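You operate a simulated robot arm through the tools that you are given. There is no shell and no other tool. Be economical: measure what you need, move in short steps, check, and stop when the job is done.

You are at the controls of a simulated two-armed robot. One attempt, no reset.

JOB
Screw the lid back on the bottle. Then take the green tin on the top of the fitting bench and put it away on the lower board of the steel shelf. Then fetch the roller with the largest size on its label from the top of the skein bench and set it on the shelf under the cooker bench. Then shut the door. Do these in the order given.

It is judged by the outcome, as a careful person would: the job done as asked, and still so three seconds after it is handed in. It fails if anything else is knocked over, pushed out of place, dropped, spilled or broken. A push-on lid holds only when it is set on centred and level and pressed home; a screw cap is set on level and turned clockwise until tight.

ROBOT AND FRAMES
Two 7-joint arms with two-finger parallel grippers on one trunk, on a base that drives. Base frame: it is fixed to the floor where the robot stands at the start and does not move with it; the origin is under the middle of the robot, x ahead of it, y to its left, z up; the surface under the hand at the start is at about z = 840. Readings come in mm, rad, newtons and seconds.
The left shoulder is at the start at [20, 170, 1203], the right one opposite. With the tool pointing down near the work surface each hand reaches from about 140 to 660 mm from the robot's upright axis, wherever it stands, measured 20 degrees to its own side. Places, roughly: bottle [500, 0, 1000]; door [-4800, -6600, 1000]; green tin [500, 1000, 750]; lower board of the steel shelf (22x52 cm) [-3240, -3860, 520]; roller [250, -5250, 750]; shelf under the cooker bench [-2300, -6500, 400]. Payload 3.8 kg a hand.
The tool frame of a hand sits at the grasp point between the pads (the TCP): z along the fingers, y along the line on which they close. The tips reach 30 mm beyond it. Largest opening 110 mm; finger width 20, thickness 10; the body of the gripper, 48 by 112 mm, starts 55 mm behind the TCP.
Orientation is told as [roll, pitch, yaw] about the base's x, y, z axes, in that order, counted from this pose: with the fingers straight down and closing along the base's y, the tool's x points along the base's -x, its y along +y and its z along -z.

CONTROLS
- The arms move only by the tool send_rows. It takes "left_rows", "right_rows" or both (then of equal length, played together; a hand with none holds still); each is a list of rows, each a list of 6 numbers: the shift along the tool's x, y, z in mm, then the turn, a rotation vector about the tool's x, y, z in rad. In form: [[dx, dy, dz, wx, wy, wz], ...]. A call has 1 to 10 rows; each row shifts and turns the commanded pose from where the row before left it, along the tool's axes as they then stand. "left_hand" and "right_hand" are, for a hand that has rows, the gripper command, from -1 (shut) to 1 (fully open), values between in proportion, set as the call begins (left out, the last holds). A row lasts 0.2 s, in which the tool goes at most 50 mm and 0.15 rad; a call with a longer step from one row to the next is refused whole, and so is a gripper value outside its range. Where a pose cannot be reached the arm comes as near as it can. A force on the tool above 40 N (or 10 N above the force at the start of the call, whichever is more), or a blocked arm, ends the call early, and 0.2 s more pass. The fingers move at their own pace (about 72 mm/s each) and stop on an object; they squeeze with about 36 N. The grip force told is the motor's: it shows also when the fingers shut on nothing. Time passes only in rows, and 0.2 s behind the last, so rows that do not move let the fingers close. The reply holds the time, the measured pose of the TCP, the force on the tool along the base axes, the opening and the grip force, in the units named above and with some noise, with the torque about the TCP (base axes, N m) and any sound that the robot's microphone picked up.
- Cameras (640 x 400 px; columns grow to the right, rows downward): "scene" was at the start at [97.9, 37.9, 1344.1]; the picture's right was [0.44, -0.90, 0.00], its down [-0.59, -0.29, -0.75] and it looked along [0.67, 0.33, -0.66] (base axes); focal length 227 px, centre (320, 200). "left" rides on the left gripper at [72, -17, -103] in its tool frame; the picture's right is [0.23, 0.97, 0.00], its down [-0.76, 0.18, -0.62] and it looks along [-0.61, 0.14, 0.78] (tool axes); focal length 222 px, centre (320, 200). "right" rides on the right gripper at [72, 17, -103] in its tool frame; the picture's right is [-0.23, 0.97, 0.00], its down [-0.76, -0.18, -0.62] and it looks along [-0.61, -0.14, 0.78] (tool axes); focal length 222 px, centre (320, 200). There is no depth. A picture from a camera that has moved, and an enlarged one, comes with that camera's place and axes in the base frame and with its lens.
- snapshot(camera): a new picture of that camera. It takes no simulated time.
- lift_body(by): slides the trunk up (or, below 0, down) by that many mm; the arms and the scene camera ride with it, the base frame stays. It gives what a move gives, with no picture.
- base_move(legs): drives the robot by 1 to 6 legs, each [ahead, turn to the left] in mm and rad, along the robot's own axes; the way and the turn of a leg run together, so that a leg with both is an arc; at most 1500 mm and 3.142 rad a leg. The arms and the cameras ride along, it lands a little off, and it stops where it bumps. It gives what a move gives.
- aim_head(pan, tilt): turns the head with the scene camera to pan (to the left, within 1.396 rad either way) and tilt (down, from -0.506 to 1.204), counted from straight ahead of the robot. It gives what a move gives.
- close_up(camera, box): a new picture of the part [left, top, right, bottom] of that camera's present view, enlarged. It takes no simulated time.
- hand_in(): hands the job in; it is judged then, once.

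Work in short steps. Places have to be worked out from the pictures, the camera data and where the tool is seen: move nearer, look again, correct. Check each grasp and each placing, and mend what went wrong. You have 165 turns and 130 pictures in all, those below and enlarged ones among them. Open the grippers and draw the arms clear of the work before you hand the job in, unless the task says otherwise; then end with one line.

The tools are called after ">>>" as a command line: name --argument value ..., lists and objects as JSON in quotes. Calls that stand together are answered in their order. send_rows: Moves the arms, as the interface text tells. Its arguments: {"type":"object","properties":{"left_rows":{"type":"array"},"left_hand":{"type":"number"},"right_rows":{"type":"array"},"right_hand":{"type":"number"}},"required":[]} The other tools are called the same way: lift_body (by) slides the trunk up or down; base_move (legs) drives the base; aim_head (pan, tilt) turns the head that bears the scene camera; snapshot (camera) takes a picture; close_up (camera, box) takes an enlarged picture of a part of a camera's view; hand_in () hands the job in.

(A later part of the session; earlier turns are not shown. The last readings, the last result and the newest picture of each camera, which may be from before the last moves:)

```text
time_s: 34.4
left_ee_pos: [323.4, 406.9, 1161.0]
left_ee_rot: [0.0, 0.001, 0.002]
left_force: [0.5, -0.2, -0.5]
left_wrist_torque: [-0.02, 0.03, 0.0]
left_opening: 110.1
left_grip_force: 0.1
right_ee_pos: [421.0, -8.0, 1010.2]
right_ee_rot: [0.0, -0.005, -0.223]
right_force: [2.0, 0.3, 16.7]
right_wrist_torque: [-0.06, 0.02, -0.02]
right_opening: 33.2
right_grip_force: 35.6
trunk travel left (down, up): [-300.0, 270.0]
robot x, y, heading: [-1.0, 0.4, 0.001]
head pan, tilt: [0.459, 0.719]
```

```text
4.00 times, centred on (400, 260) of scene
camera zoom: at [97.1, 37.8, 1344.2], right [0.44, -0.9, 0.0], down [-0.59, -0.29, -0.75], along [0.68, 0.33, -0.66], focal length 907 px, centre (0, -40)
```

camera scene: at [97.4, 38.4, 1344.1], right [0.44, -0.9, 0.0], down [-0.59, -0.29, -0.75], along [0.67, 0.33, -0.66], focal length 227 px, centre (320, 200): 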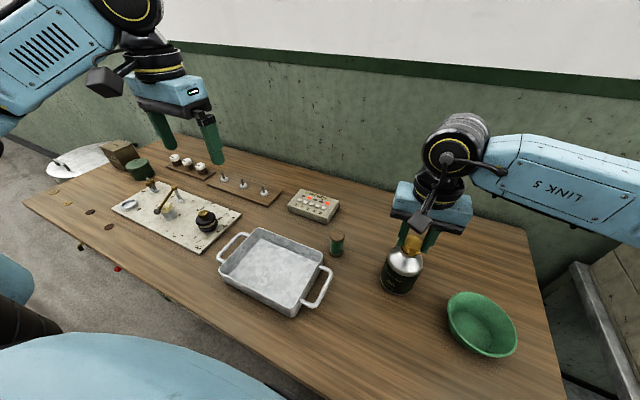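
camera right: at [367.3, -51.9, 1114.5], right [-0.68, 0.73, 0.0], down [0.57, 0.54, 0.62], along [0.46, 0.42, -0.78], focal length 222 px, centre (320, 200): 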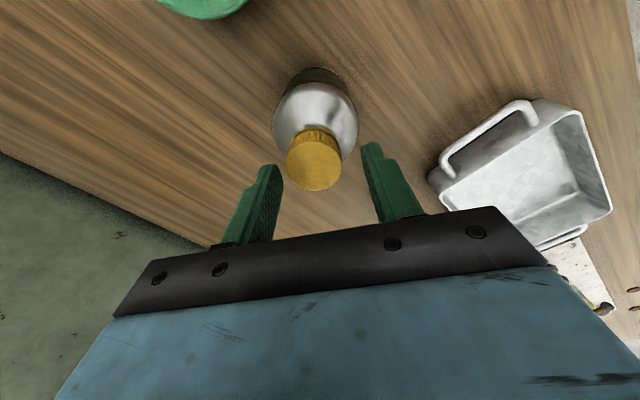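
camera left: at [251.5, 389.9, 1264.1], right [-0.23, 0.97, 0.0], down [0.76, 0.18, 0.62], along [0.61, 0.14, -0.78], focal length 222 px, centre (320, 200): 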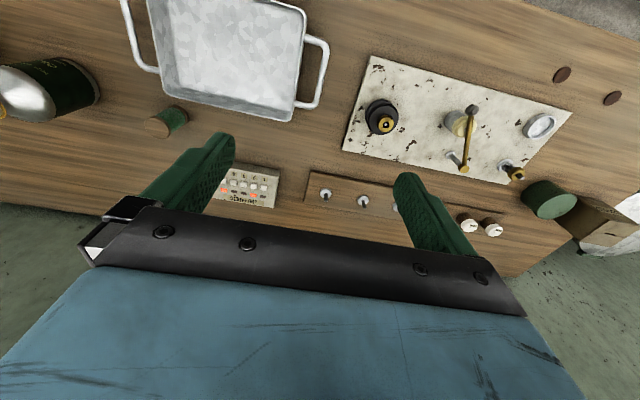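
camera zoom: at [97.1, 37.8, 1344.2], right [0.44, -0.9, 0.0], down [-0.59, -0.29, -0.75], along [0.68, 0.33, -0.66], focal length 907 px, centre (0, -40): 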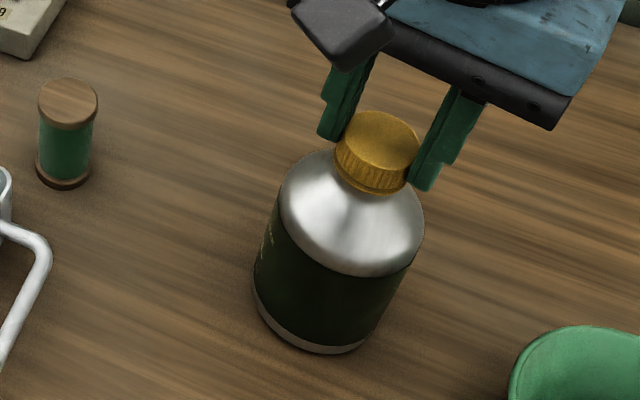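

With pressing, the bottle stays put and the cap turns. Continue.

>>> send_rows --right_rows '[[0, 0, 0.5, 0, 0, 0.15], [0, 0, 0, 0, 0, 0.15], [0, 0, 0, 0, 0, 0.15], [0, 0, 0, 0, 0, 0.15], [0, 0, 0, 0, 0, 0.15], [0, 0, 0, 0, 0, 0.15]]'

>>> close_up --camera "scene" --box '[350, 210, 450, 310]'

```text
time_s: 35.8
left_ee_pos: [323.8, 406.5, 1160.6]
left_ee_rot: [0.002, -0.001, 0.0]
left_force: [-0.2, 0.3, 0.9]
left_wrist_torque: [0.02, 0.01, 0.01]
left_opening: 109.8
left_grip_force: 0.0
right_ee_pos: [421.2, -6.5, 1008.9]
right_ee_rot: [0.004, -0.004, -1.125]
right_force: [5.5, 0.6, 24.8]
right_wrist_torque: [0.05, -0.19, -0.02]
right_opening: 33.1
right_grip_force: 36.0
trunk travel left (down, up): [-300.0, 270.0]
robot x, y, heading: [2.3, -2.0, 0.002]
head pan, tilt: [0.459, 0.719]
```

```text
4.00 times, centred on (400, 260) of scene
camera zoom: at [96.9, 38.1, 1344.2], right [0.44, -0.9, 0.0], down [-0.59, -0.29, -0.75], along [0.68, 0.33, -0.66], focal length 907 px, centre (0, -40)
```

zoom: 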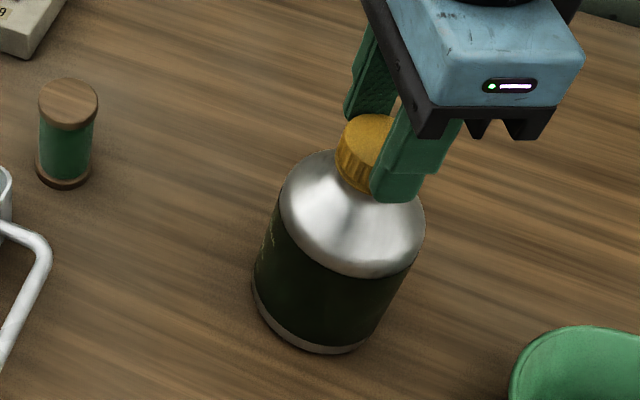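

Cap still turns freely under pressure; carry on.

>>> send_rows --right_rows '[[0, 0, 0.3, 0, 0, 0.15], [0, 0, 0, 0, 0, 0.15], [0, 0, 0, 0, 0, 0.15], [0, 0, 0, 0, 0, 0.15], [0, 0, 0, 0, 0, 0.15]]'

>>> close_up --camera "scene" --box '[350, 210, 450, 310]'

```text
time_s: 37.0
left_ee_pos: [323.0, 405.2, 1161.6]
left_ee_rot: [0.0, -0.002, -0.001]
left_force: [-0.2, -0.2, 0.9]
left_wrist_torque: [0.02, 0.02, 0.01]
left_opening: 109.9
left_grip_force: 0.1
right_ee_pos: [421.1, -8.9, 1009.4]
right_ee_rot: [0.004, -0.002, -1.871]
right_force: [2.5, -4.4, 27.6]
right_wrist_torque: [-0.38, 0.07, 0.03]
right_opening: 33.4
right_grip_force: 36.0
trunk travel left (down, up): [-300.0, 270.0]
robot x, y, heading: [3.4, 1.7, 0.005]
head pan, tilt: [0.459, 0.719]
```

```text
4.00 times, centred on (400, 260) of scene
camera zoom: at [96.5, 37.2, 1344.3], right [0.44, -0.9, 0.0], down [-0.59, -0.29, -0.75], along [0.68, 0.33, -0.66], focal length 907 px, centre (0, -40)
```

zoom: 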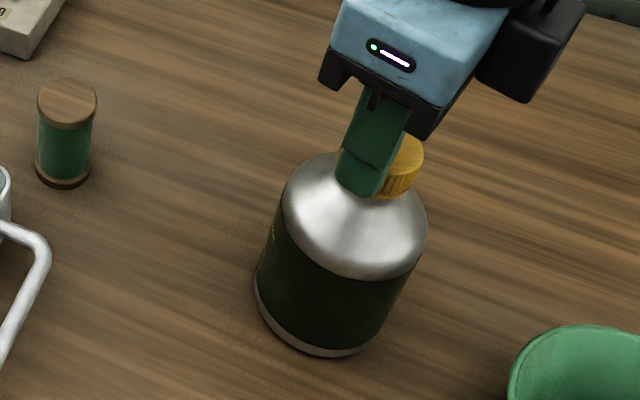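

I release again, turn back and inspect.

>>> send_rows --right_rows '[[0, 0, -2, 0, 0, 0], [0, 0, 0, 0, 0, 0], [0, 0, 0, 0, 0, -0.15], [0, 0, 0, 0, 0, -0.15], [0, 0, 0, 0, 0, -0.15], [0, 0, 0, 0, 0, -0.15], [0, 0, 0, 0, 0, -0.15], [0, 0, 0, 0, 0, -0.15], [0, 0, 0, 0, 0, -0.15], [0, 0, 0, 0, 0, -0.15]]' --right_hand 0.0

>>> send_rows --right_rows '[[0, 0, 0, 0, 0, -0.15], [0, 0, 0, 0, 0, -0.15], [0, 0, 0, 0, 0, -0.15], [0, 0, 0, 0, 0, -0.15], [0, 0, 0, 0, 0, -0.15], [0, 0, 0, 0, 0, -0.15], [0, 0, 0, 0, 0, -0.15], [0, 0, 0, 0, 0, -0.15], [0, 0, 0, 0, 0, -0.15], [0, 0, 0, 0, 0, -0.15]]'

>>> close_up --camera "right" --box '[240, 100, 400, 200]'

>>> close_up --camera "scene" --box '[350, 210, 450, 310]'

```text
time_s: 39.2
left_ee_pos: [325.2, 406.0, 1160.9]
left_ee_rot: [0.001, 0.001, 0.001]
left_force: [-0.6, 0.1, -0.7]
left_wrist_torque: [-0.01, 0.01, -0.03]
left_opening: 109.8
left_grip_force: 0.1
right_ee_pos: [420.4, -7.3, 1008.1]
right_ee_rot: [-0.003, -0.004, -0.668]
right_force: [-0.3, -0.2, -0.2]
right_wrist_torque: [0.01, -0.01, 0.01]
right_opening: 54.7
right_grip_force: 0.0
trunk travel left (down, up): [-300.0, 270.0]
robot x, y, heading: [-0.1, -3.2, 0.0]
head pan, tilt: [0.459, 0.719]
```

```text
time_s: 41.4
left_ee_pos: [325.1, 406.8, 1159.8]
left_ee_rot: [0.001, 0.001, -0.001]
left_force: [0.5, 0.6, 0.6]
left_wrist_torque: [-0.01, 0.01, -0.02]
left_opening: 110.0
left_grip_force: 0.1
right_ee_pos: [420.6, -7.0, 1008.4]
right_ee_rot: [-0.003, 0.0, 0.831]
right_force: [0.6, 0.1, 1.5]
right_wrist_torque: [0.0, 0.0, 0.0]
right_opening: 54.9
right_grip_force: 0.1
trunk travel left (down, up): [-300.0, 270.0]
robot x, y, heading: [-2.0, -2.0, 0.006]
head pan, tilt: [0.459, 0.719]
```

```text
4.00 times, centred on (320, 150) of right
camera zoom: at [359.0, -48.9, 1113.6], right [-0.57, 0.82, 0.0], down [0.64, 0.44, 0.62], along [0.52, 0.35, -0.78], focal length 888 px, centre (320, 400)
```

zoom: 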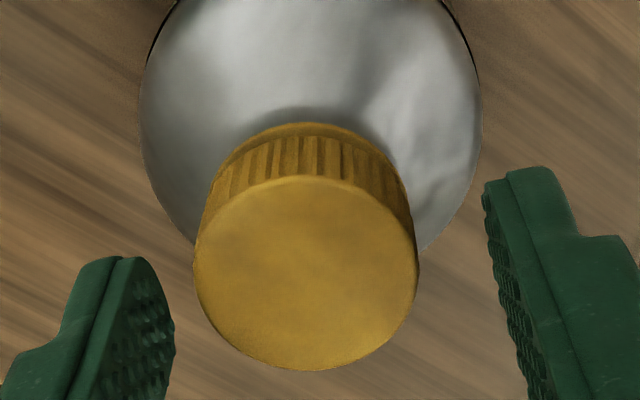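

```text
4.00 times, centred on (400, 260) of scene
camera zoom: at [97.9, 37.9, 1344.1], right [0.44, -0.9, 0.0], down [-0.59, -0.29, -0.75], along [0.67, 0.33, -0.66], focal length 907 px, centre (0, -40)
```

zoom: 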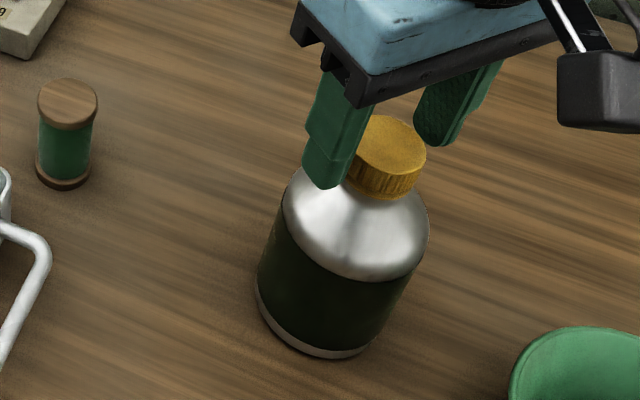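

The cap now sits right down near the collar with no gap. I regrip and tighten once more under pressure.

>>> send_rows --right_rows '[[1.2, -1.6, 0, 0, 0, 0], [0, 0, 0, 0, 0, 0], [0, 0, 0, 0, 0, 0], [0, 0, 0, 0, 0, 0]]' --right_hand -1

>>> send_rows --right_rows '[[0, 0, 1, 0, 0, 0], [0, 0, 1, 0, 0, 0], [0, 0, 0, 0, 0, 0.15], [0, 0, 0, 0, 0, 0.15], [0, 0, 0, 0, 0, 0.15], [0, 0, 0, 0, 0, 0.15]]'

>>> close_up --camera "scene" --box '[350, 210, 450, 310]'

```text
time_s: 42.4
left_ee_pos: [323.4, 406.2, 1160.1]
left_ee_rot: [0.002, -0.001, 0.001]
left_force: [0.8, 0.9, 0.3]
left_wrist_torque: [-0.01, 0.03, -0.03]
left_opening: 109.9
left_grip_force: 0.0
right_ee_pos: [422.8, -8.8, 1010.5]
right_ee_rot: [-0.003, -0.001, 0.829]
right_force: [0.7, 1.0, 0.4]
right_wrist_torque: [0.05, -0.04, -0.04]
right_opening: 33.1
right_grip_force: 35.8
trunk travel left (down, up): [-300.0, 270.0]
robot x, y, heading: [-0.2, -1.7, -0.001]
head pan, tilt: [0.459, 0.719]
```

```text
time_s: 43.8
left_ee_pos: [323.7, 406.1, 1160.3]
left_ee_rot: [0.001, -0.002, 0.0]
left_force: [0.2, 0.3, -0.1]
left_wrist_torque: [-0.03, 0.01, 0.02]
left_opening: 109.8
left_grip_force: 0.1
right_ee_pos: [419.7, -8.6, 1008.1]
right_ee_rot: [0.0, -0.005, 0.227]
right_force: [-2.6, -2.8, 21.2]
right_wrist_torque: [-0.16, 0.48, 0.06]
right_opening: 33.3
right_grip_force: 36.6
trunk travel left (down, up): [-300.0, 270.0]
robot x, y, heading: [-2.4, 1.8, -0.0]
head pan, tilt: [0.459, 0.719]
```

```text
4.00 times, centred on (400, 260) of scene
camera zoom: at [96.2, 37.7, 1344.3], right [0.44, -0.9, 0.0], down [-0.59, -0.29, -0.75], along [0.68, 0.33, -0.66], focal length 907 px, centre (0, -40)
```

zoom: 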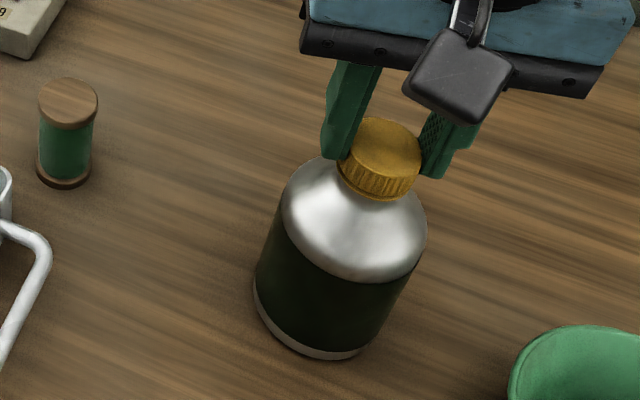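

>>> send_rows --right_rows '[[1, -0.7, 0.3, 0, 0, 0.15], [0, 0, 0, 0, 0, 0.15], [0, 0, 0, 0, 0, 0.15], [0, 0, 0, 0, 0, 0.15], [0, 0, 0, 0, 0, 0.15], [0, 0, 0, 0, 0, 0.15], [0, 0, 0, 0, 0, 0.15]]'

>>> send_rows --right_rows '[[0, 0, 0.3, 0, 0, 0.15], [0, 0, 0, 0, 0, 0.15], [0, 0, 0, 0, 0, 0.15], [0, 0, 0, 0, 0, 0.15], [0, 0, 0, 0, 0, 0.15], [0, 0, 0, 0, 0, 0.15]]'

>>> close_up --camera "scene" --box '[350, 210, 450, 310]'

```text
time_s: 45.4
left_ee_pos: [322.1, 406.3, 1161.0]
left_ee_rot: [0.002, -0.002, 0.0]
left_force: [0.1, -0.4, -0.2]
left_wrist_torque: [0.02, -0.03, -0.01]
left_opening: 110.1
left_grip_force: 0.1
right_ee_pos: [419.0, -10.2, 1009.3]
right_ee_rot: [0.001, -0.005, -0.825]
right_force: [-0.6, 0.2, 22.4]
right_wrist_torque: [0.01, 0.14, 0.1]
right_opening: 32.9
right_grip_force: 35.5
trunk travel left (down, up): [-300.0, 270.0]
robot x, y, heading: [-2.4, 1.2, -0.001]
head pan, tilt: [0.459, 0.719]
```

```text
time_s: 46.8
left_ee_pos: [322.7, 406.3, 1160.8]
left_ee_rot: [0.001, -0.001, 0.001]
left_force: [0.3, -0.2, 0.1]
left_wrist_torque: [-0.04, 0.0, 0.02]
left_opening: 110.0
left_grip_force: 0.1
right_ee_pos: [419.5, -10.3, 1008.1]
right_ee_rot: [0.005, -0.003, -1.723]
right_force: [-1.1, -1.0, 24.1]
right_wrist_torque: [-0.13, 0.03, 0.26]
right_opening: 32.9
right_grip_force: 36.3
trunk travel left (down, up): [-300.0, 270.0]
robot x, y, heading: [0.2, -3.2, 0.002]
head pan, tilt: [0.459, 0.719]
```

```text
4.00 times, centred on (400, 260) of scene
camera zoom: at [96.4, 37.7, 1344.2], right [0.44, -0.9, 0.0], down [-0.59, -0.29, -0.75], along [0.68, 0.33, -0.66], focal length 907 px, centre (0, -40)
```

zoom: 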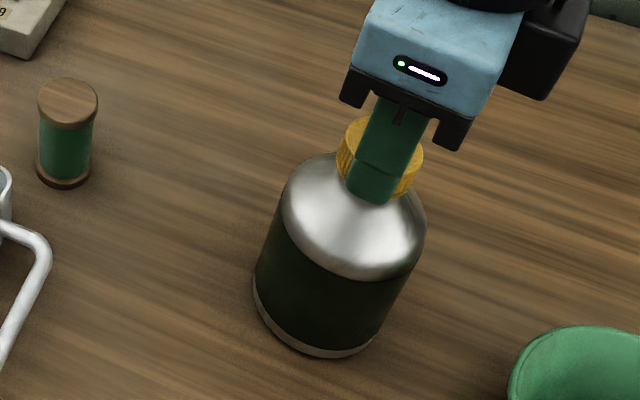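

z-torque is climbing (0.06 → 0.10 → 0.26): it is tightening. A little more.

>>> send_rows --right_rows '[[0, 0, 0.5, 0, 0, 0.15], [0, 0, 0, 0, 0, 0.15], [0, 0, 0, 0, 0, 0.15]]'

```text
time_s: 47.6
left_ee_pos: [323.0, 406.1, 1161.1]
left_ee_rot: [0.001, -0.002, 0.0]
left_force: [-0.3, -0.9, 0.1]
left_wrist_torque: [0.01, -0.03, -0.01]
left_opening: 109.7
left_grip_force: 0.0
right_ee_pos: [419.5, -10.1, 1006.6]
right_ee_rot: [0.004, 0.001, -2.173]
right_force: [-0.1, -0.3, 24.3]
right_wrist_torque: [-0.11, 0.1, 0.21]
right_opening: 32.8
right_grip_force: 36.2
trunk travel left (down, up): [-300.0, 270.0]
robot x, y, heading: [1.0, 0.7, 0.0]
head pan, tilt: [0.459, 0.719]
```

Torque holds ~0.2 Nm. One firmer press and turn to be sure it's tight.

>>> send_rows --right_rows '[[0, 0, 1, 0, 0, 0], [0, 0, 0, 0, 0, 0.15], [0, 0, 0, 0, 0, 0.15], [0, 0, 0, 0, 0, 0.15]]'

>>> close_up --camera "scene" --box '[350, 210, 450, 310]'

```text
time_s: 48.6
left_ee_pos: [322.8, 406.3, 1160.8]
left_ee_rot: [0.0, -0.002, 0.0]
left_force: [1.1, 0.7, -0.4]
left_wrist_torque: [0.0, 0.02, 0.0]
left_opening: 109.9
left_grip_force: 0.1
right_ee_pos: [418.5, -9.8, 1006.4]
right_ee_rot: [0.003, 0.002, -2.621]
right_force: [-0.2, -0.5, 27.4]
right_wrist_torque: [-0.05, 0.12, 0.2]
right_opening: 32.9
right_grip_force: 35.9
trunk travel left (down, up): [-300.0, 270.0]
robot x, y, heading: [-0.3, 3.1, 0.0]
head pan, tilt: [0.459, 0.719]
```

```text
4.00 times, centred on (400, 260) of scene
camera zoom: at [96.1, 37.8, 1344.3], right [0.44, -0.9, 0.0], down [-0.59, -0.29, -0.75], along [0.68, 0.33, -0.66], focal length 907 px, centre (0, -40)
```

zoom: 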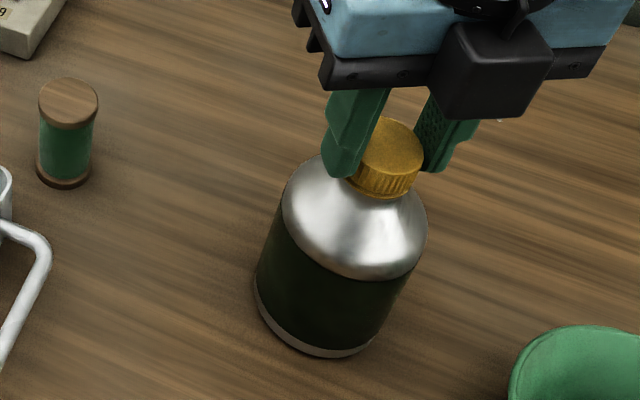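

I check whether the bottle or the cap is turning using the left camera's view of the label.

>>> close_up --camera "left" --box '[0, 40, 120, 130]'

>>> send_rows --right_rows '[[0, 0, 0, 0, 0, 0.15], [0, 0, 0, 0, 0, 0.15]]'

>>> close_up --camera "left" --box '[0, 40, 120, 130]'

```text
4.44 times, centred on (60, 85) of left
camera zoom: at [250.0, 389.9, 1264.5], right [-0.23, 0.97, 0.0], down [0.76, 0.18, 0.62], along [0.61, 0.14, -0.78], focal length 987 px, centre (1476, 711)
```

zoom: 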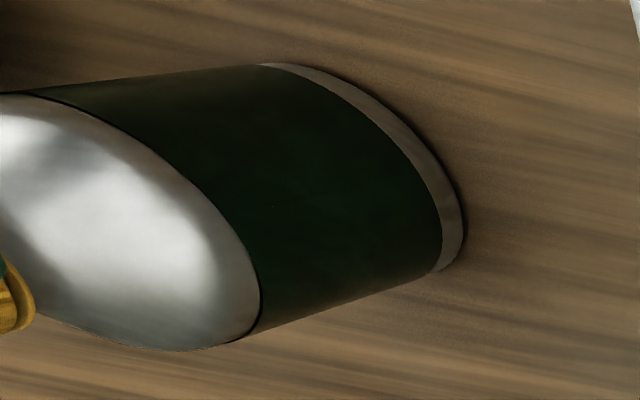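

```text
time_s: 49.2
left_ee_pos: [322.8, 405.6, 1161.2]
left_ee_rot: [0.001, -0.003, 0.0]
left_force: [-0.1, 0.2, -0.7]
left_wrist_torque: [0.01, 0.01, 0.02]
left_opening: 110.0
left_grip_force: 0.0
right_ee_pos: [419.2, -9.9, 1006.8]
right_ee_rot: [0.001, 0.003, -2.921]
right_force: [-0.3, -0.2, 26.3]
right_wrist_torque: [-0.01, 0.07, 0.27]
right_opening: 32.9
right_grip_force: 36.2
trunk travel left (down, up): [-300.0, 270.0]
robot x, y, heading: [0.2, -2.9, -0.001]
head pan, tilt: [0.459, 0.719]
```

```text
4.44 times, centred on (60, 85) of left
camera zoom: at [250.1, 389.9, 1264.4], right [-0.23, 0.97, 0.0], down [0.76, 0.18, 0.62], along [0.61, 0.14, -0.78], focal length 987 px, centre (1476, 711)
```

zoom: 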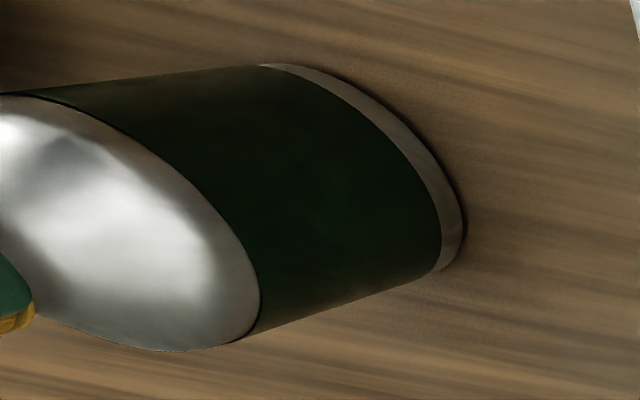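

The bottle now slips under the cap's torque (0.2–0.27 Nm) while earlier it stood still — the cap is tight. I release and raise the hand.

>>> send_rows --right_rows '[[0, 0, -2.5, 0, 0, 0], [0, 0, 0, 0, 0, 0], [0, 0, 0, 0, 0, 0], [0, 0, -20, 0, 0, 0], [0, 0, -40, 0, 0, 0], [0, 0, -40, 0, 0, 0], [0, 0, -40, 0, 0, 0], [0, 0, -40, 0, 0, 0]]' --right_hand 0.0

>>> close_up --camera "scene" --box '[350, 210, 450, 310]'

```text
time_s: 51.0
left_ee_pos: [323.6, 407.2, 1160.5]
left_ee_rot: [-0.001, 0.0, 0.0]
left_force: [0.0, 0.4, 0.0]
left_wrist_torque: [0.0, 0.0, 0.01]
left_opening: 110.3
left_grip_force: 0.2
right_ee_pos: [418.8, -7.9, 1187.2]
right_ee_rot: [0.004, 0.001, -2.921]
right_force: [0.7, 0.3, -0.2]
right_wrist_torque: [-0.01, -0.03, 0.01]
right_opening: 55.1
right_grip_force: 0.2
trunk travel left (down, up): [-300.0, 270.0]
robot x, y, heading: [-3.8, 1.3, -0.0]
head pan, tilt: [0.459, 0.719]
```

```text
4.00 times, centred on (400, 260) of scene
camera zoom: at [97.4, 38.2, 1344.1], right [0.44, -0.9, 0.0], down [-0.59, -0.29, -0.75], along [0.67, 0.33, -0.66], focal length 907 px, centre (0, -40)
```

zoom: 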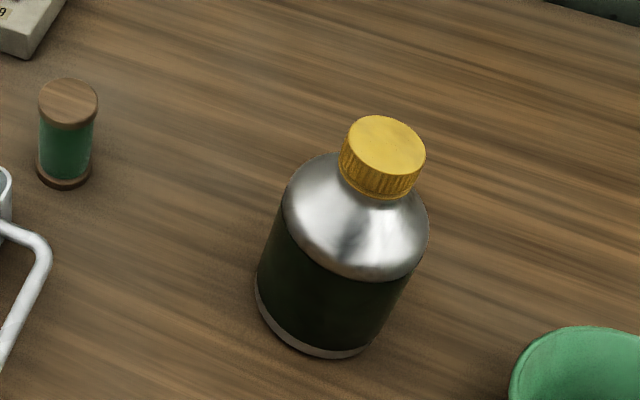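

Cap is on level and tight. Now I unwind the right wrist before driving.

>>> send_rows --right_rows '[[0, 0, 0, 0, 0, -0.15], [0, 0, 0, 0, 0, -0.15], [0, 0, 0, 0, 0, -0.15], [0, 0, 0, 0, 0, -0.15], [0, 0, 0, 0, 0, -0.15], [0, 0, 0, 0, 0, -0.15], [0, 0, 0, 0, 0, -0.15], [0, 0, 0, 0, 0, -0.15], [0, 0, 0, 0, 0, -0.15], [0, 0, 0, 0, 0, -0.15]]' --right_hand -1

>>> send_rows --right_rows '[[0, 0, 0, 0, 0, -0.15], [0, 0, 0, 0, 0, -0.15], [0, 0, 0, 0, 0, -0.15], [0, 0, 0, 0, 0, -0.15], [0, 0, 0, 0, 0, -0.15], [0, 0, 0, 0, 0, -0.15], [0, 0, 0, 0, 0, -0.15], [0, 0, 0, 0, 0, -0.15], [0, 0, 0, 0, 0, -0.15], [30, -30, 0, 0, 0, 0]]'

>>> base_move --legs '[[-350, 0], [0, 1.571], [840, 0], [0, -1.571]]'

>>> snapshot --camera "scene"

```text
time_s: 53.2
left_ee_pos: [323.7, 407.0, 1160.4]
left_ee_rot: [0.0, 0.002, 0.0]
left_force: [-0.4, 0.3, 0.3]
left_wrist_torque: [0.0, 0.01, -0.02]
left_opening: 110.2
left_grip_force: 0.0
right_ee_pos: [420.6, -9.8, 1187.6]
right_ee_rot: [0.003, -0.005, -1.417]
right_force: [-0.1, 0.4, 0.2]
right_wrist_torque: [-0.01, -0.01, 0.02]
right_opening: 0.0
right_grip_force: 36.2
trunk travel left (down, up): [-300.0, 270.0]
robot x, y, heading: [2.3, -0.1, 0.003]
head pan, tilt: [0.459, 0.719]
```

```text
time_s: 55.4
left_ee_pos: [324.2, 404.3, 1160.7]
left_ee_rot: [0.001, 0.002, 0.0]
left_force: [-0.1, -0.3, -0.2]
left_wrist_torque: [0.03, -0.05, 0.0]
left_opening: 110.0
left_grip_force: 0.1
right_ee_pos: [388.1, -40.5, 1187.3]
right_ee_rot: [0.0, -0.003, -0.07]
right_force: [0.2, 1.2, -0.6]
right_wrist_torque: [-0.02, -0.02, -0.01]
right_opening: 0.0
right_grip_force: 36.4
trunk travel left (down, up): [-300.0, 270.0]
robot x, y, heading: [0.5, -2.8, 0.003]
head pan, tilt: [0.459, 0.719]
```

```text
time_s: 69.4
left_ee_pos: [-44.8, 1251.8, 1160.8]
left_ee_rot: [0.0, 0.001, 0.023]
left_force: [0.5, 1.1, 0.0]
left_wrist_torque: [-0.01, -0.01, -0.02]
left_opening: 109.8
left_grip_force: 0.1
right_ee_pos: [29.4, 808.9, 1186.7]
right_ee_rot: [-0.004, -0.003, -0.048]
right_force: [0.3, 0.2, -0.3]
right_wrist_torque: [-0.01, 0.0, 0.02]
right_opening: 0.0
right_grip_force: 35.6
trunk travel left (down, up): [-300.0, 270.0]
robot x, y, heading: [-357.5, 833.3, 0.026]
head pan, tilt: [0.459, 0.719]
```

```text
88 pictures are left
camera scene: at [-262.4, 877.3, 1344.1], right [0.46, -0.89, 0.0], down [-0.58, -0.31, -0.75], along [0.67, 0.35, -0.66], focal length 227 px, centre (320, 200)
```

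scene: 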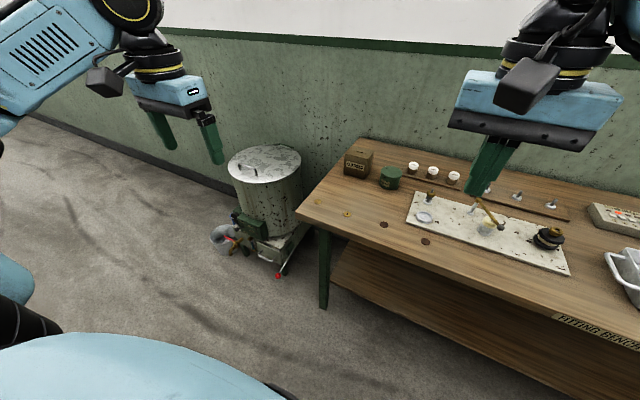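

The tin stands at about [440, 965]. I drive 350 mm up to the bench, and aim the head at it.

>>> base_move --legs '[[350, 0]]'

>>> aim_head --pan 0.26 --tilt 0.8

>>> snapshot --camera "scene"

>>> snapshot --camera "left"

```text
time_s: 71.7
left_ee_pos: [307.3, 1259.5, 1159.9]
left_ee_rot: [-0.001, 0.0, 0.024]
left_force: [0.7, -0.2, -0.2]
left_wrist_torque: [-0.01, 0.02, 0.01]
left_opening: 110.1
left_grip_force: 0.1
right_ee_pos: [382.0, 816.8, 1186.7]
right_ee_rot: [-0.003, -0.001, -0.047]
right_force: [0.4, -0.2, -1.0]
right_wrist_torque: [0.0, 0.0, -0.01]
right_opening: 0.1
right_grip_force: 36.1
trunk travel left (down, up): [-300.0, 270.0]
robot x, y, heading: [-12.0, 844.6, 0.022]
head pan, tilt: [0.459, 0.719]
```

```text
time_s: 72.4
left_ee_pos: [306.6, 1260.3, 1159.8]
left_ee_rot: [-0.001, 0.0, 0.023]
left_force: [0.4, -0.5, -1.6]
left_wrist_torque: [0.02, 0.03, -0.01]
left_opening: 109.7
left_grip_force: 0.1
right_ee_pos: [381.0, 816.3, 1189.0]
right_ee_rot: [-0.004, -0.003, -0.046]
right_force: [-0.5, -0.1, 0.1]
right_wrist_torque: [-0.02, -0.02, 0.01]
right_opening: 0.0
right_grip_force: 35.8
trunk travel left (down, up): [-300.0, 270.0]
robot x, y, heading: [-6.7, 848.1, 0.021]
head pan, tilt: [0.26, 0.799]
```

```text
87 pictures are left
camera scene: at [91.4, 869.4, 1337.5], right [0.28, -0.96, 0.0], down [-0.69, -0.2, -0.7], along [0.67, 0.2, -0.72], focal length 227 px, centre (320, 200)
```

scene: 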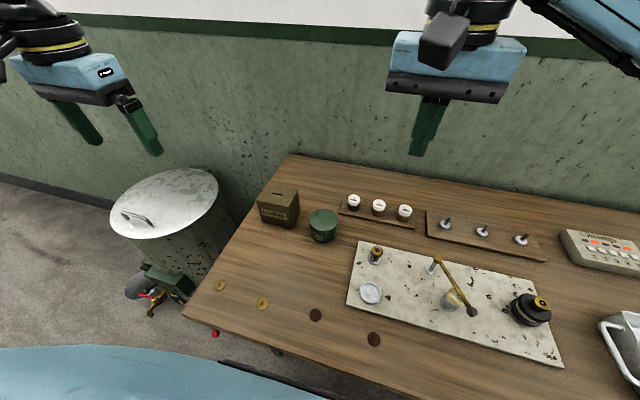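

```text
86 pictures are left
camera left: at [233.8, 1241.5, 1264.1], right [-0.25, 0.97, 0.0], down [0.76, 0.2, 0.62], along [0.6, 0.16, -0.78], focal length 222 px, centre (320, 200)
```

left: 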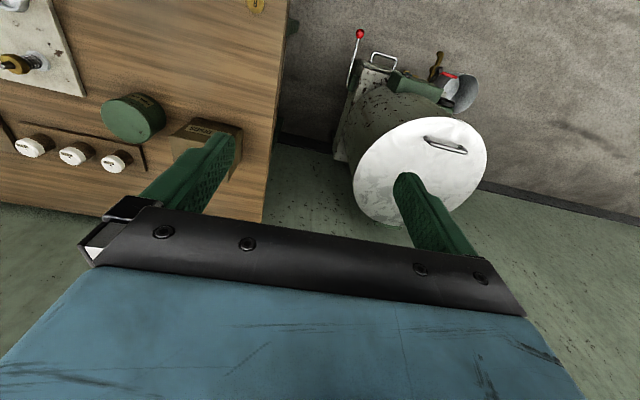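

I bring the left hand over the tin and shift the right hand out of the way.

>>> send_rows --left_rows '[[-18, -42, 14, 0, 0, 0], [-18, -42, 14, 0, 0, 0], [-18, -42, 14, 0, 0, 0], [-18, -42, 14, 0, 0, 0], [-18, -42, 14, 0, 0, 0], [-18, -42, 14, 0, 0, 0], [-18, -42, 14, 0, 0, 0], [0, 0, 0, 0, 0, 0]]' --right_rows '[[10, -20, 0, 0, 0, 0], [10, -20, 0, 0, 0, 0], [10, -20, 0, 0, 0, 0], [10, -20, 0, 0, 0, 0], [10, -20, 0, 0, 0, 0], [10, -20, 0, 0, 0, 0], [10, -20, 0, 0, 0, 0], [0, 0, 0, 0, 0, 0]]'

>>> snapshot --camera "left"

>>> snapshot --camera "scene"

```text
time_s: 74.2
left_ee_pos: [439.5, 968.8, 1060.0]
left_ee_rot: [-0.001, 0.001, 0.025]
left_force: [-0.3, 0.4, 0.0]
left_wrist_torque: [-0.03, -0.02, -0.01]
left_opening: 110.0
left_grip_force: 0.1
right_ee_pos: [305.5, 681.8, 1187.4]
right_ee_rot: [-0.004, -0.004, -0.045]
right_force: [-0.5, 0.3, -0.1]
right_wrist_torque: [-0.02, 0.01, 0.01]
right_opening: 0.0
right_grip_force: 36.0
trunk travel left (down, up): [-300.0, 270.0]
robot x, y, heading: [-7.1, 844.8, 0.022]
head pan, tilt: [0.26, 0.799]
```

```text
85 pictures are left
camera left: at [367.5, 951.5, 1164.5], right [-0.25, 0.97, 0.0], down [0.76, 0.2, 0.62], along [0.6, 0.16, -0.78], focal length 222 px, centre (320, 200)
```

left: 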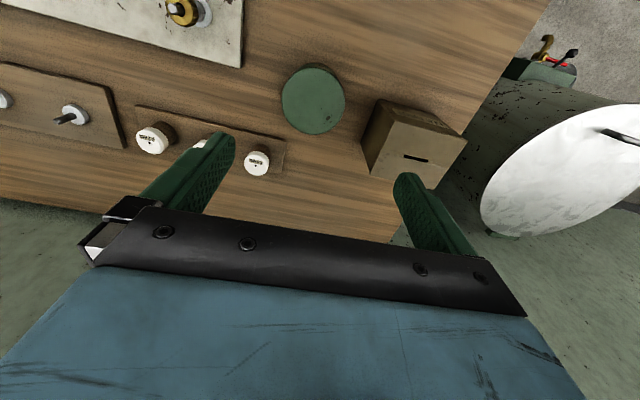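

```text
84 pictures are left
camera scene: at [91.4, 870.5, 1337.4], right [0.28, -0.96, 0.0], down [-0.69, -0.2, -0.7], along [0.67, 0.2, -0.72], focal length 227 px, centre (320, 200)
```

scene: 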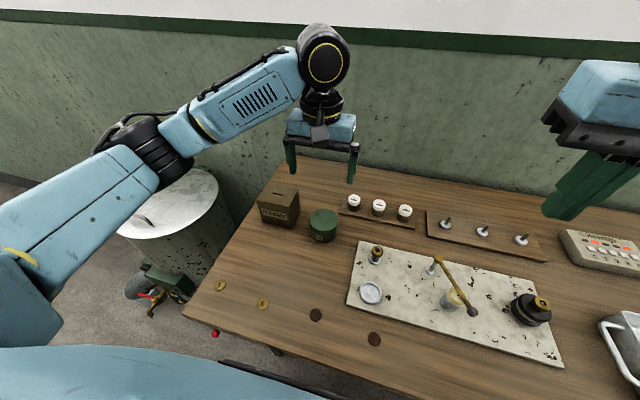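

Before choosing the grasp I want to see the shelf (is there a board above?). I back off, turn right and look with the head toward [−3240, −3860].

>>> base_move --legs '[[-350, 0], [0, -1.2]]'

>>> aim_head --pan -0.95 --tilt 0.15

>>> snapshot --camera "scene"

```text
time_s: 79.4
left_ee_pos: [-79.2, 466.8, 1059.6]
left_ee_rot: [0.0, -0.001, -1.164]
left_force: [-0.1, -0.1, -0.4]
left_wrist_torque: [-0.02, -0.01, 0.01]
left_opening: 110.0
left_grip_force: 0.1
right_ee_pos: [-397.6, 485.1, 1189.5]
right_ee_rot: [-0.002, -0.002, -1.234]
right_force: [-0.3, -0.6, 0.2]
right_wrist_torque: [-0.01, 0.01, 0.0]
right_opening: 0.0
right_grip_force: 35.6
trunk travel left (down, up): [-300.0, 270.0]
robot x, y, heading: [-365.8, 837.6, -1.164]
head pan, tilt: [0.26, 0.799]
```

```text
time_s: 80.8
left_ee_pos: [-78.9, 467.1, 1061.1]
left_ee_rot: [-0.002, 0.0, -1.164]
left_force: [0.0, -0.8, -0.1]
left_wrist_torque: [-0.02, 0.04, 0.0]
left_opening: 109.9
left_grip_force: 0.1
right_ee_pos: [-396.7, 485.1, 1189.1]
right_ee_rot: [-0.003, -0.004, -1.233]
right_force: [0.0, -0.2, 0.2]
right_wrist_torque: [0.01, 0.02, 0.0]
right_opening: 0.2
right_grip_force: 36.0
trunk travel left (down, up): [-300.0, 270.0]
robot x, y, heading: [-361.3, 837.1, -1.161]
head pan, tilt: [-0.949, 0.15]
```

```text
83 pictures are left
camera scene: at [-398.6, 739.0, 1395.8], right [-0.86, 0.52, 0.0], down [0.08, 0.13, -0.99], along [-0.51, -0.85, -0.15], focal length 227 px, centre (320, 200)
```

scene: 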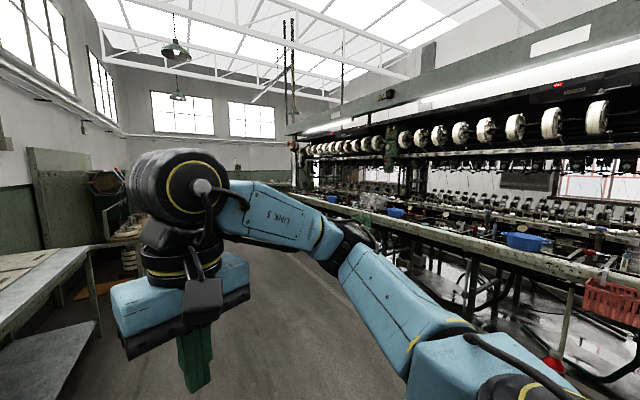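

The right arm blocks the line of sight; I turn the base so the head looks straight ahead there.

>>> base_move --legs '[[0, -0.95]]'

>>> aim_head --pan 0.0 --tilt 0.15

>>> snapshot --camera "scene"

>>> close_up --camera "scene" --box '[260, 160, 380, 235]'

```text
time_s: 83.6
left_ee_pos: [-490.9, 391.2, 1060.7]
left_ee_rot: [0.001, -0.002, -2.101]
left_force: [-0.3, -0.9, -0.5]
left_wrist_torque: [-0.02, 0.01, 0.0]
left_opening: 109.9
left_grip_force: 0.0
right_ee_pos: [-665.2, 657.4, 1188.7]
right_ee_rot: [0.0, -0.002, -2.171]
right_force: [0.4, -0.3, 0.1]
right_wrist_torque: [0.01, 0.01, -0.02]
right_opening: 0.0
right_grip_force: 35.5
trunk travel left (down, up): [-300.0, 270.0]
robot x, y, heading: [-360.4, 837.5, -2.1]
head pan, tilt: [-0.949, 0.15]
```

```text
time_s: 84.9
left_ee_pos: [-490.8, 390.4, 1061.3]
left_ee_rot: [0.0, 0.0, -2.1]
left_force: [-0.3, -0.3, -0.4]
left_wrist_torque: [0.04, 0.0, 0.02]
left_opening: 110.1
left_grip_force: 0.0
right_ee_pos: [-666.5, 657.3, 1187.2]
right_ee_rot: [-0.004, -0.004, -2.17]
right_force: [0.3, 0.3, 0.2]
right_wrist_torque: [0.03, 0.04, 0.02]
right_opening: 0.1
right_grip_force: 36.3
trunk travel left (down, up): [-300.0, 270.0]
robot x, y, heading: [-359.9, 839.8, -2.102]
head pan, tilt: [0.0, 0.15]
```

```text
82 pictures are left
camera scene: at [-416.5, 739.5, 1395.8], right [-0.86, 0.5, 0.0], down [0.08, 0.13, -0.99], along [-0.5, -0.85, -0.15], focal length 227 px, centre (320, 200)
```

scene: 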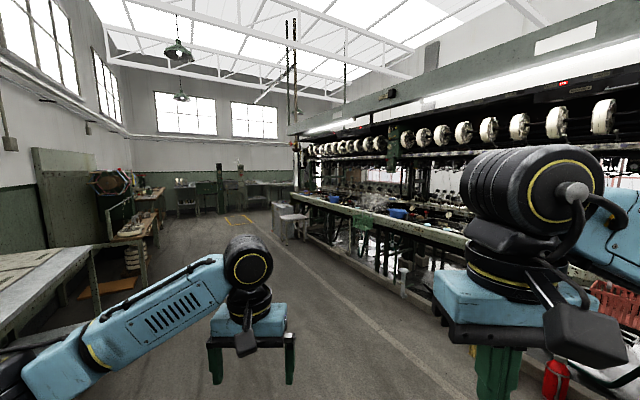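

```text
5.33 times, centred on (320, 198) of scene
camera zoom: at [-416.5, 739.5, 1395.8], right [-0.86, 0.5, 0.0], down [0.08, 0.13, -0.99], along [-0.5, -0.85, -0.15], focal length 1210 px, centre (320, 213)
```

zoom: 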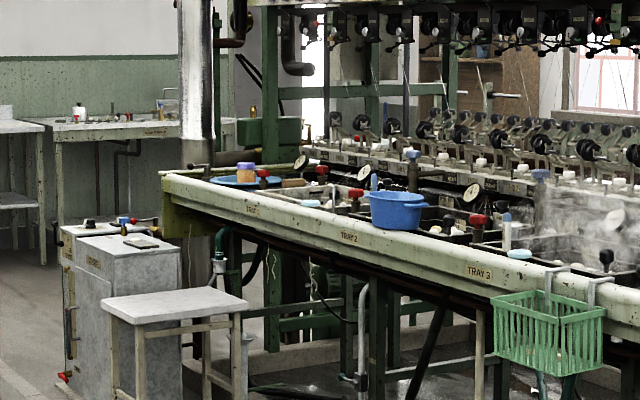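

The shelf lies behind the machine's end and has a board above (a "lower" board), so the tin must go in tilted. I'll take the tin with a 45° tilted left hand from the front-right. Drive to a stance at about [−40, 650] heading 0.3.

>>> base_move --legs '[[0, 0.549], [286, 0], [0, 1.853], [330, 0]]'

>>> aim_head --pan 0.3 --tilt 0.75

>>> snapshot --camera "scene"

```text
time_s: 94.6
left_ee_pos: [355.1, 897.2, 1060.9]
left_ee_rot: [-0.001, 0.001, 0.312]
left_force: [-0.6, 0.5, -0.4]
left_wrist_torque: [0.02, 0.01, 0.01]
left_opening: 110.1
left_grip_force: 0.0
right_ee_pos: [306.4, 582.1, 1187.9]
right_ee_rot: [-0.004, 0.0, 0.24]
right_force: [0.1, 0.2, -0.7]
right_wrist_torque: [-0.02, 0.02, 0.02]
right_opening: 0.0
right_grip_force: 35.7
trunk travel left (down, up): [-300.0, 270.0]
robot x, y, heading: [-43.1, 648.3, 0.308]
head pan, tilt: [0.0, 0.15]
```

```text
time_s: 95.6
left_ee_pos: [354.6, 898.9, 1061.1]
left_ee_rot: [0.002, -0.001, 0.312]
left_force: [0.1, -0.2, 0.5]
left_wrist_torque: [-0.02, 0.0, 0.01]
left_opening: 110.0
left_grip_force: 0.0
right_ee_pos: [306.2, 583.3, 1187.2]
right_ee_rot: [-0.003, -0.004, 0.24]
right_force: [0.3, 1.0, -0.3]
right_wrist_torque: [0.01, -0.03, 0.01]
right_opening: 0.1
right_grip_force: 36.1
trunk travel left (down, up): [-300.0, 270.0]
robot x, y, heading: [-38.8, 652.8, 0.31]
head pan, tilt: [0.3, 0.75]
```

```text
80 pictures are left
camera scene: at [48.6, 707.3, 1341.5], right [0.57, -0.82, 0.0], down [-0.56, -0.39, -0.73], along [0.6, 0.42, -0.68], focal length 227 px, centre (320, 200)
```

scene: 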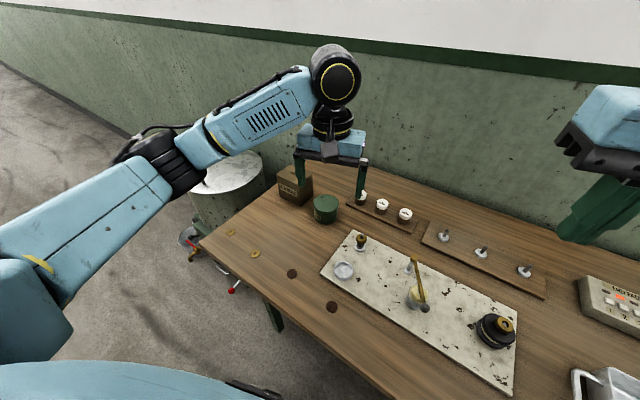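

Tin ≈ [438, 960], top ≈ 903. I orient the left hand: azimuth 0.9, tilted 0.8 rad off vertical.

>>> send_rows --left_rows '[[0, 0, 0, 0, 0, -0.147], [0, 0, 0, 0, 0, -0.147], [0, 0, 0, 0, 0, -0.147], [0, 0, 0, 0, 0, -0.147], [0, 0, 0, 0, -0.134, 0], [0, 0, 0, 0, -0.134, 0], [0, 0, 0, 0, -0.133, 0], [0, 0, 0, 0, -0.133, 0], [0, 0, 0, 0, -0.133, 0], [0, 0, 0, 0, -0.133, 0]]'

>>> snapshot --camera "left"

>>> snapshot --camera "scene"

```text
time_s: 97.8
left_ee_pos: [353.4, 897.7, 1061.5]
left_ee_rot: [0.0, -0.8, 0.898]
left_force: [1.2, 0.4, 0.2]
left_wrist_torque: [-0.01, 0.0, 0.0]
left_opening: 109.8
left_grip_force: 0.1
right_ee_pos: [307.0, 584.0, 1187.5]
right_ee_rot: [-0.001, -0.005, 0.238]
right_force: [0.1, -0.6, -0.3]
right_wrist_torque: [0.03, -0.02, -0.01]
right_opening: 0.0
right_grip_force: 35.6
trunk travel left (down, up): [-300.0, 270.0]
robot x, y, heading: [-42.9, 650.0, 0.318]
head pan, tilt: [0.3, 0.75]
```

```text
79 pictures are left
camera left: at [289.1, 789.8, 1081.2], right [-0.86, 0.48, -0.16], down [-0.09, 0.17, 0.98], along [0.5, 0.86, -0.11], focal length 222 px, centre (320, 200)
```

left: 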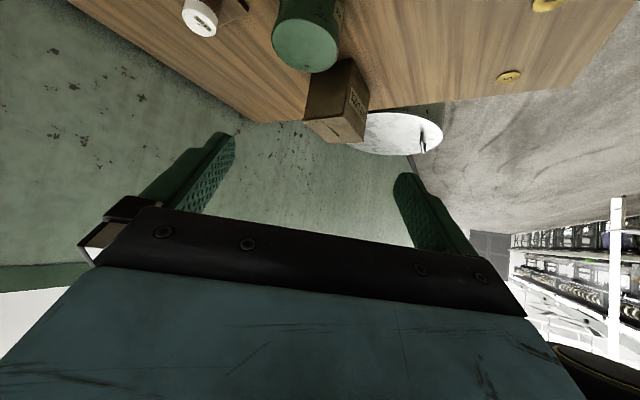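

```text
78 pictures are left
camera scene: at [48.6, 707.0, 1341.5], right [0.57, -0.82, 0.0], down [-0.56, -0.39, -0.73], along [0.6, 0.42, -0.68], focal length 227 px, centre (320, 200)
```

scene: 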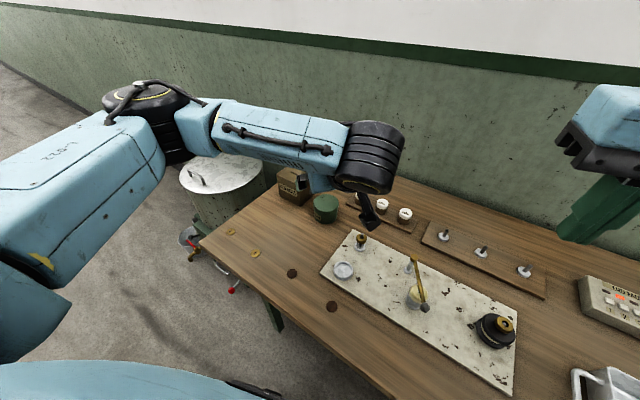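

Orientation reached. Move to a staging point ~130 mm back from the tin along the tool axis.

>>> send_rows --left_rows '[[22.2, -9.1, 22.4, 0, 0, 0], [22.2, -9.1, 22.4, 0, 0, 0], [22.2, -9.1, 22.4, 0, 0, 0], [0, 0, 0, 0, 0, 0]]'

>>> snapshot --camera "left"

>>> snapshot --camera "scene"

```text
time_s: 98.8
left_ee_pos: [375.1, 881.8, 967.7]
left_ee_rot: [0.0, -0.801, 0.899]
left_force: [0.1, 0.2, -1.1]
left_wrist_torque: [0.01, 0.0, -0.01]
left_opening: 110.1
left_grip_force: 0.1
right_ee_pos: [305.8, 582.9, 1188.6]
right_ee_rot: [-0.003, -0.002, 0.24]
right_force: [1.3, 0.6, -0.4]
right_wrist_torque: [0.01, -0.04, -0.05]
right_opening: 0.1
right_grip_force: 36.0
trunk travel left (down, up): [-300.0, 270.0]
robot x, y, heading: [-41.6, 652.0, 0.312]
head pan, tilt: [0.3, 0.75]
```

```text
77 pictures are left
camera left: at [310.4, 774.5, 987.6], right [-0.86, 0.48, -0.16], down [-0.09, 0.18, 0.98], along [0.5, 0.86, -0.11], focal length 222 px, centre (320, 200)
```

left: 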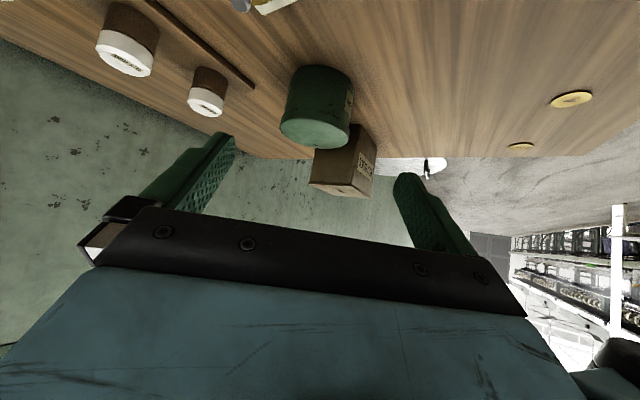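

```text
76 pictures are left
camera scene: at [48.4, 707.4, 1341.5], right [0.57, -0.82, 0.0], down [-0.56, -0.39, -0.73], along [0.6, 0.42, -0.68], focal length 227 px, centre (320, 200)
```

scene: 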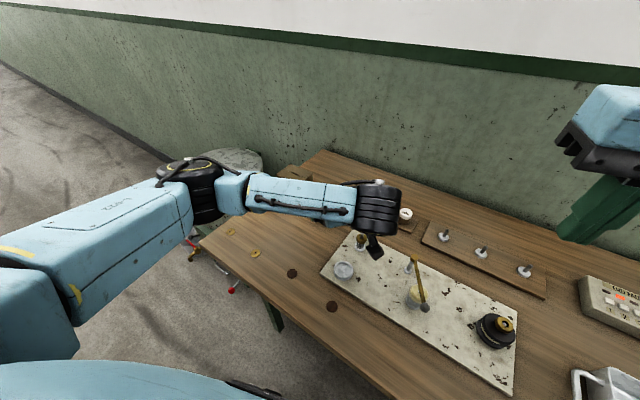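

The tin lines up with the tool axis: about 140 mm ahead. Advance 95 mm first and check.

>>> send_rows --left_rows '[[-3, -2.7, 20, 0, 0, 0], [0, 0, 25, 0, 0, 0], [0, 0, 25, 0, 0, 0], [0, 0, 25, 0, 0, 0], [0, 0, 0, 0, 0, 0]]'

>>> snapshot --camera "left"

```text
time_s: 100.0
left_ee_pos: [423.4, 934.2, 902.4]
left_ee_rot: [0.0, -0.802, 0.897]
left_force: [0.3, -0.7, -0.1]
left_wrist_torque: [-0.02, 0.0, 0.02]
left_opening: 109.9
left_grip_force: 0.2
right_ee_pos: [305.8, 582.8, 1188.8]
right_ee_rot: [-0.002, -0.003, 0.242]
right_force: [0.7, -0.7, 0.4]
right_wrist_torque: [-0.03, 0.01, 0.01]
right_opening: 0.0
right_grip_force: 36.3
trunk travel left (down, up): [-300.0, 270.0]
robot x, y, heading: [-41.8, 653.8, 0.311]
head pan, tilt: [0.3, 0.75]
```

```text
75 pictures are left
camera left: at [359.1, 826.6, 923.0], right [-0.86, 0.48, -0.16], down [-0.09, 0.18, 0.98], along [0.5, 0.86, -0.11], focal length 222 px, centre (320, 200)
```

left: 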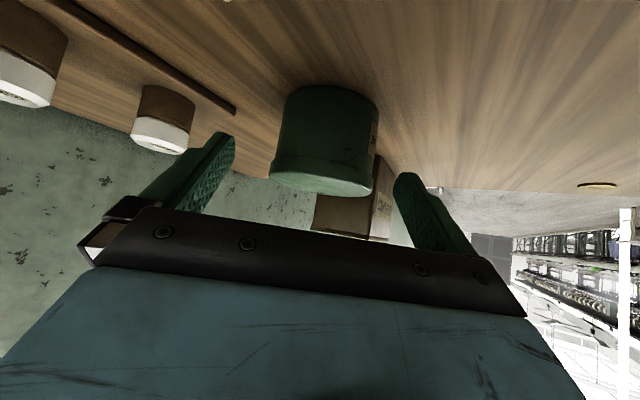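

Well aligned. Advance the remaining ~45 mm and close.

>>> send_rows --left_rows '[[-1.3, 1.3, 20, 0, 0, 0], [0, 0, 15, 0, 0, 0], [0, 0, 9, 0, 0, 0], [0, 0, 0, 0, 0, 0]]'

>>> snapshot --camera "left"

```text
time_s: 101.0
left_ee_pos: [441.6, 960.0, 875.7]
left_ee_rot: [-0.007, -0.801, 0.902]
left_force: [-6.6, -2.4, 18.4]
left_wrist_torque: [-2.32, 1.03, -0.69]
left_opening: 110.0
left_grip_force: 0.1
right_ee_pos: [304.3, 581.4, 1188.3]
right_ee_rot: [-0.002, -0.006, 0.24]
right_force: [0.0, 0.3, -0.7]
right_wrist_torque: [0.01, 0.01, -0.01]
right_opening: 0.2
right_grip_force: 35.6
trunk travel left (down, up): [-300.0, 270.0]
robot x, y, heading: [-40.4, 652.1, 0.309]
head pan, tilt: [0.3, 0.75]
```

```text
74 pictures are left
camera left: at [377.0, 851.9, 895.7], right [-0.86, 0.48, -0.17], down [-0.09, 0.18, 0.98], along [0.5, 0.86, -0.11], focal length 222 px, centre (320, 200)
```

left: 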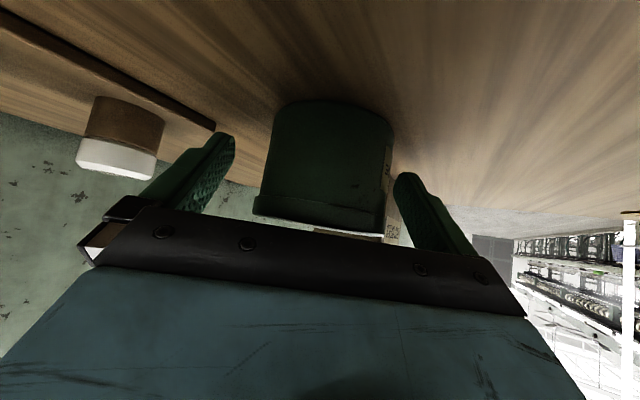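

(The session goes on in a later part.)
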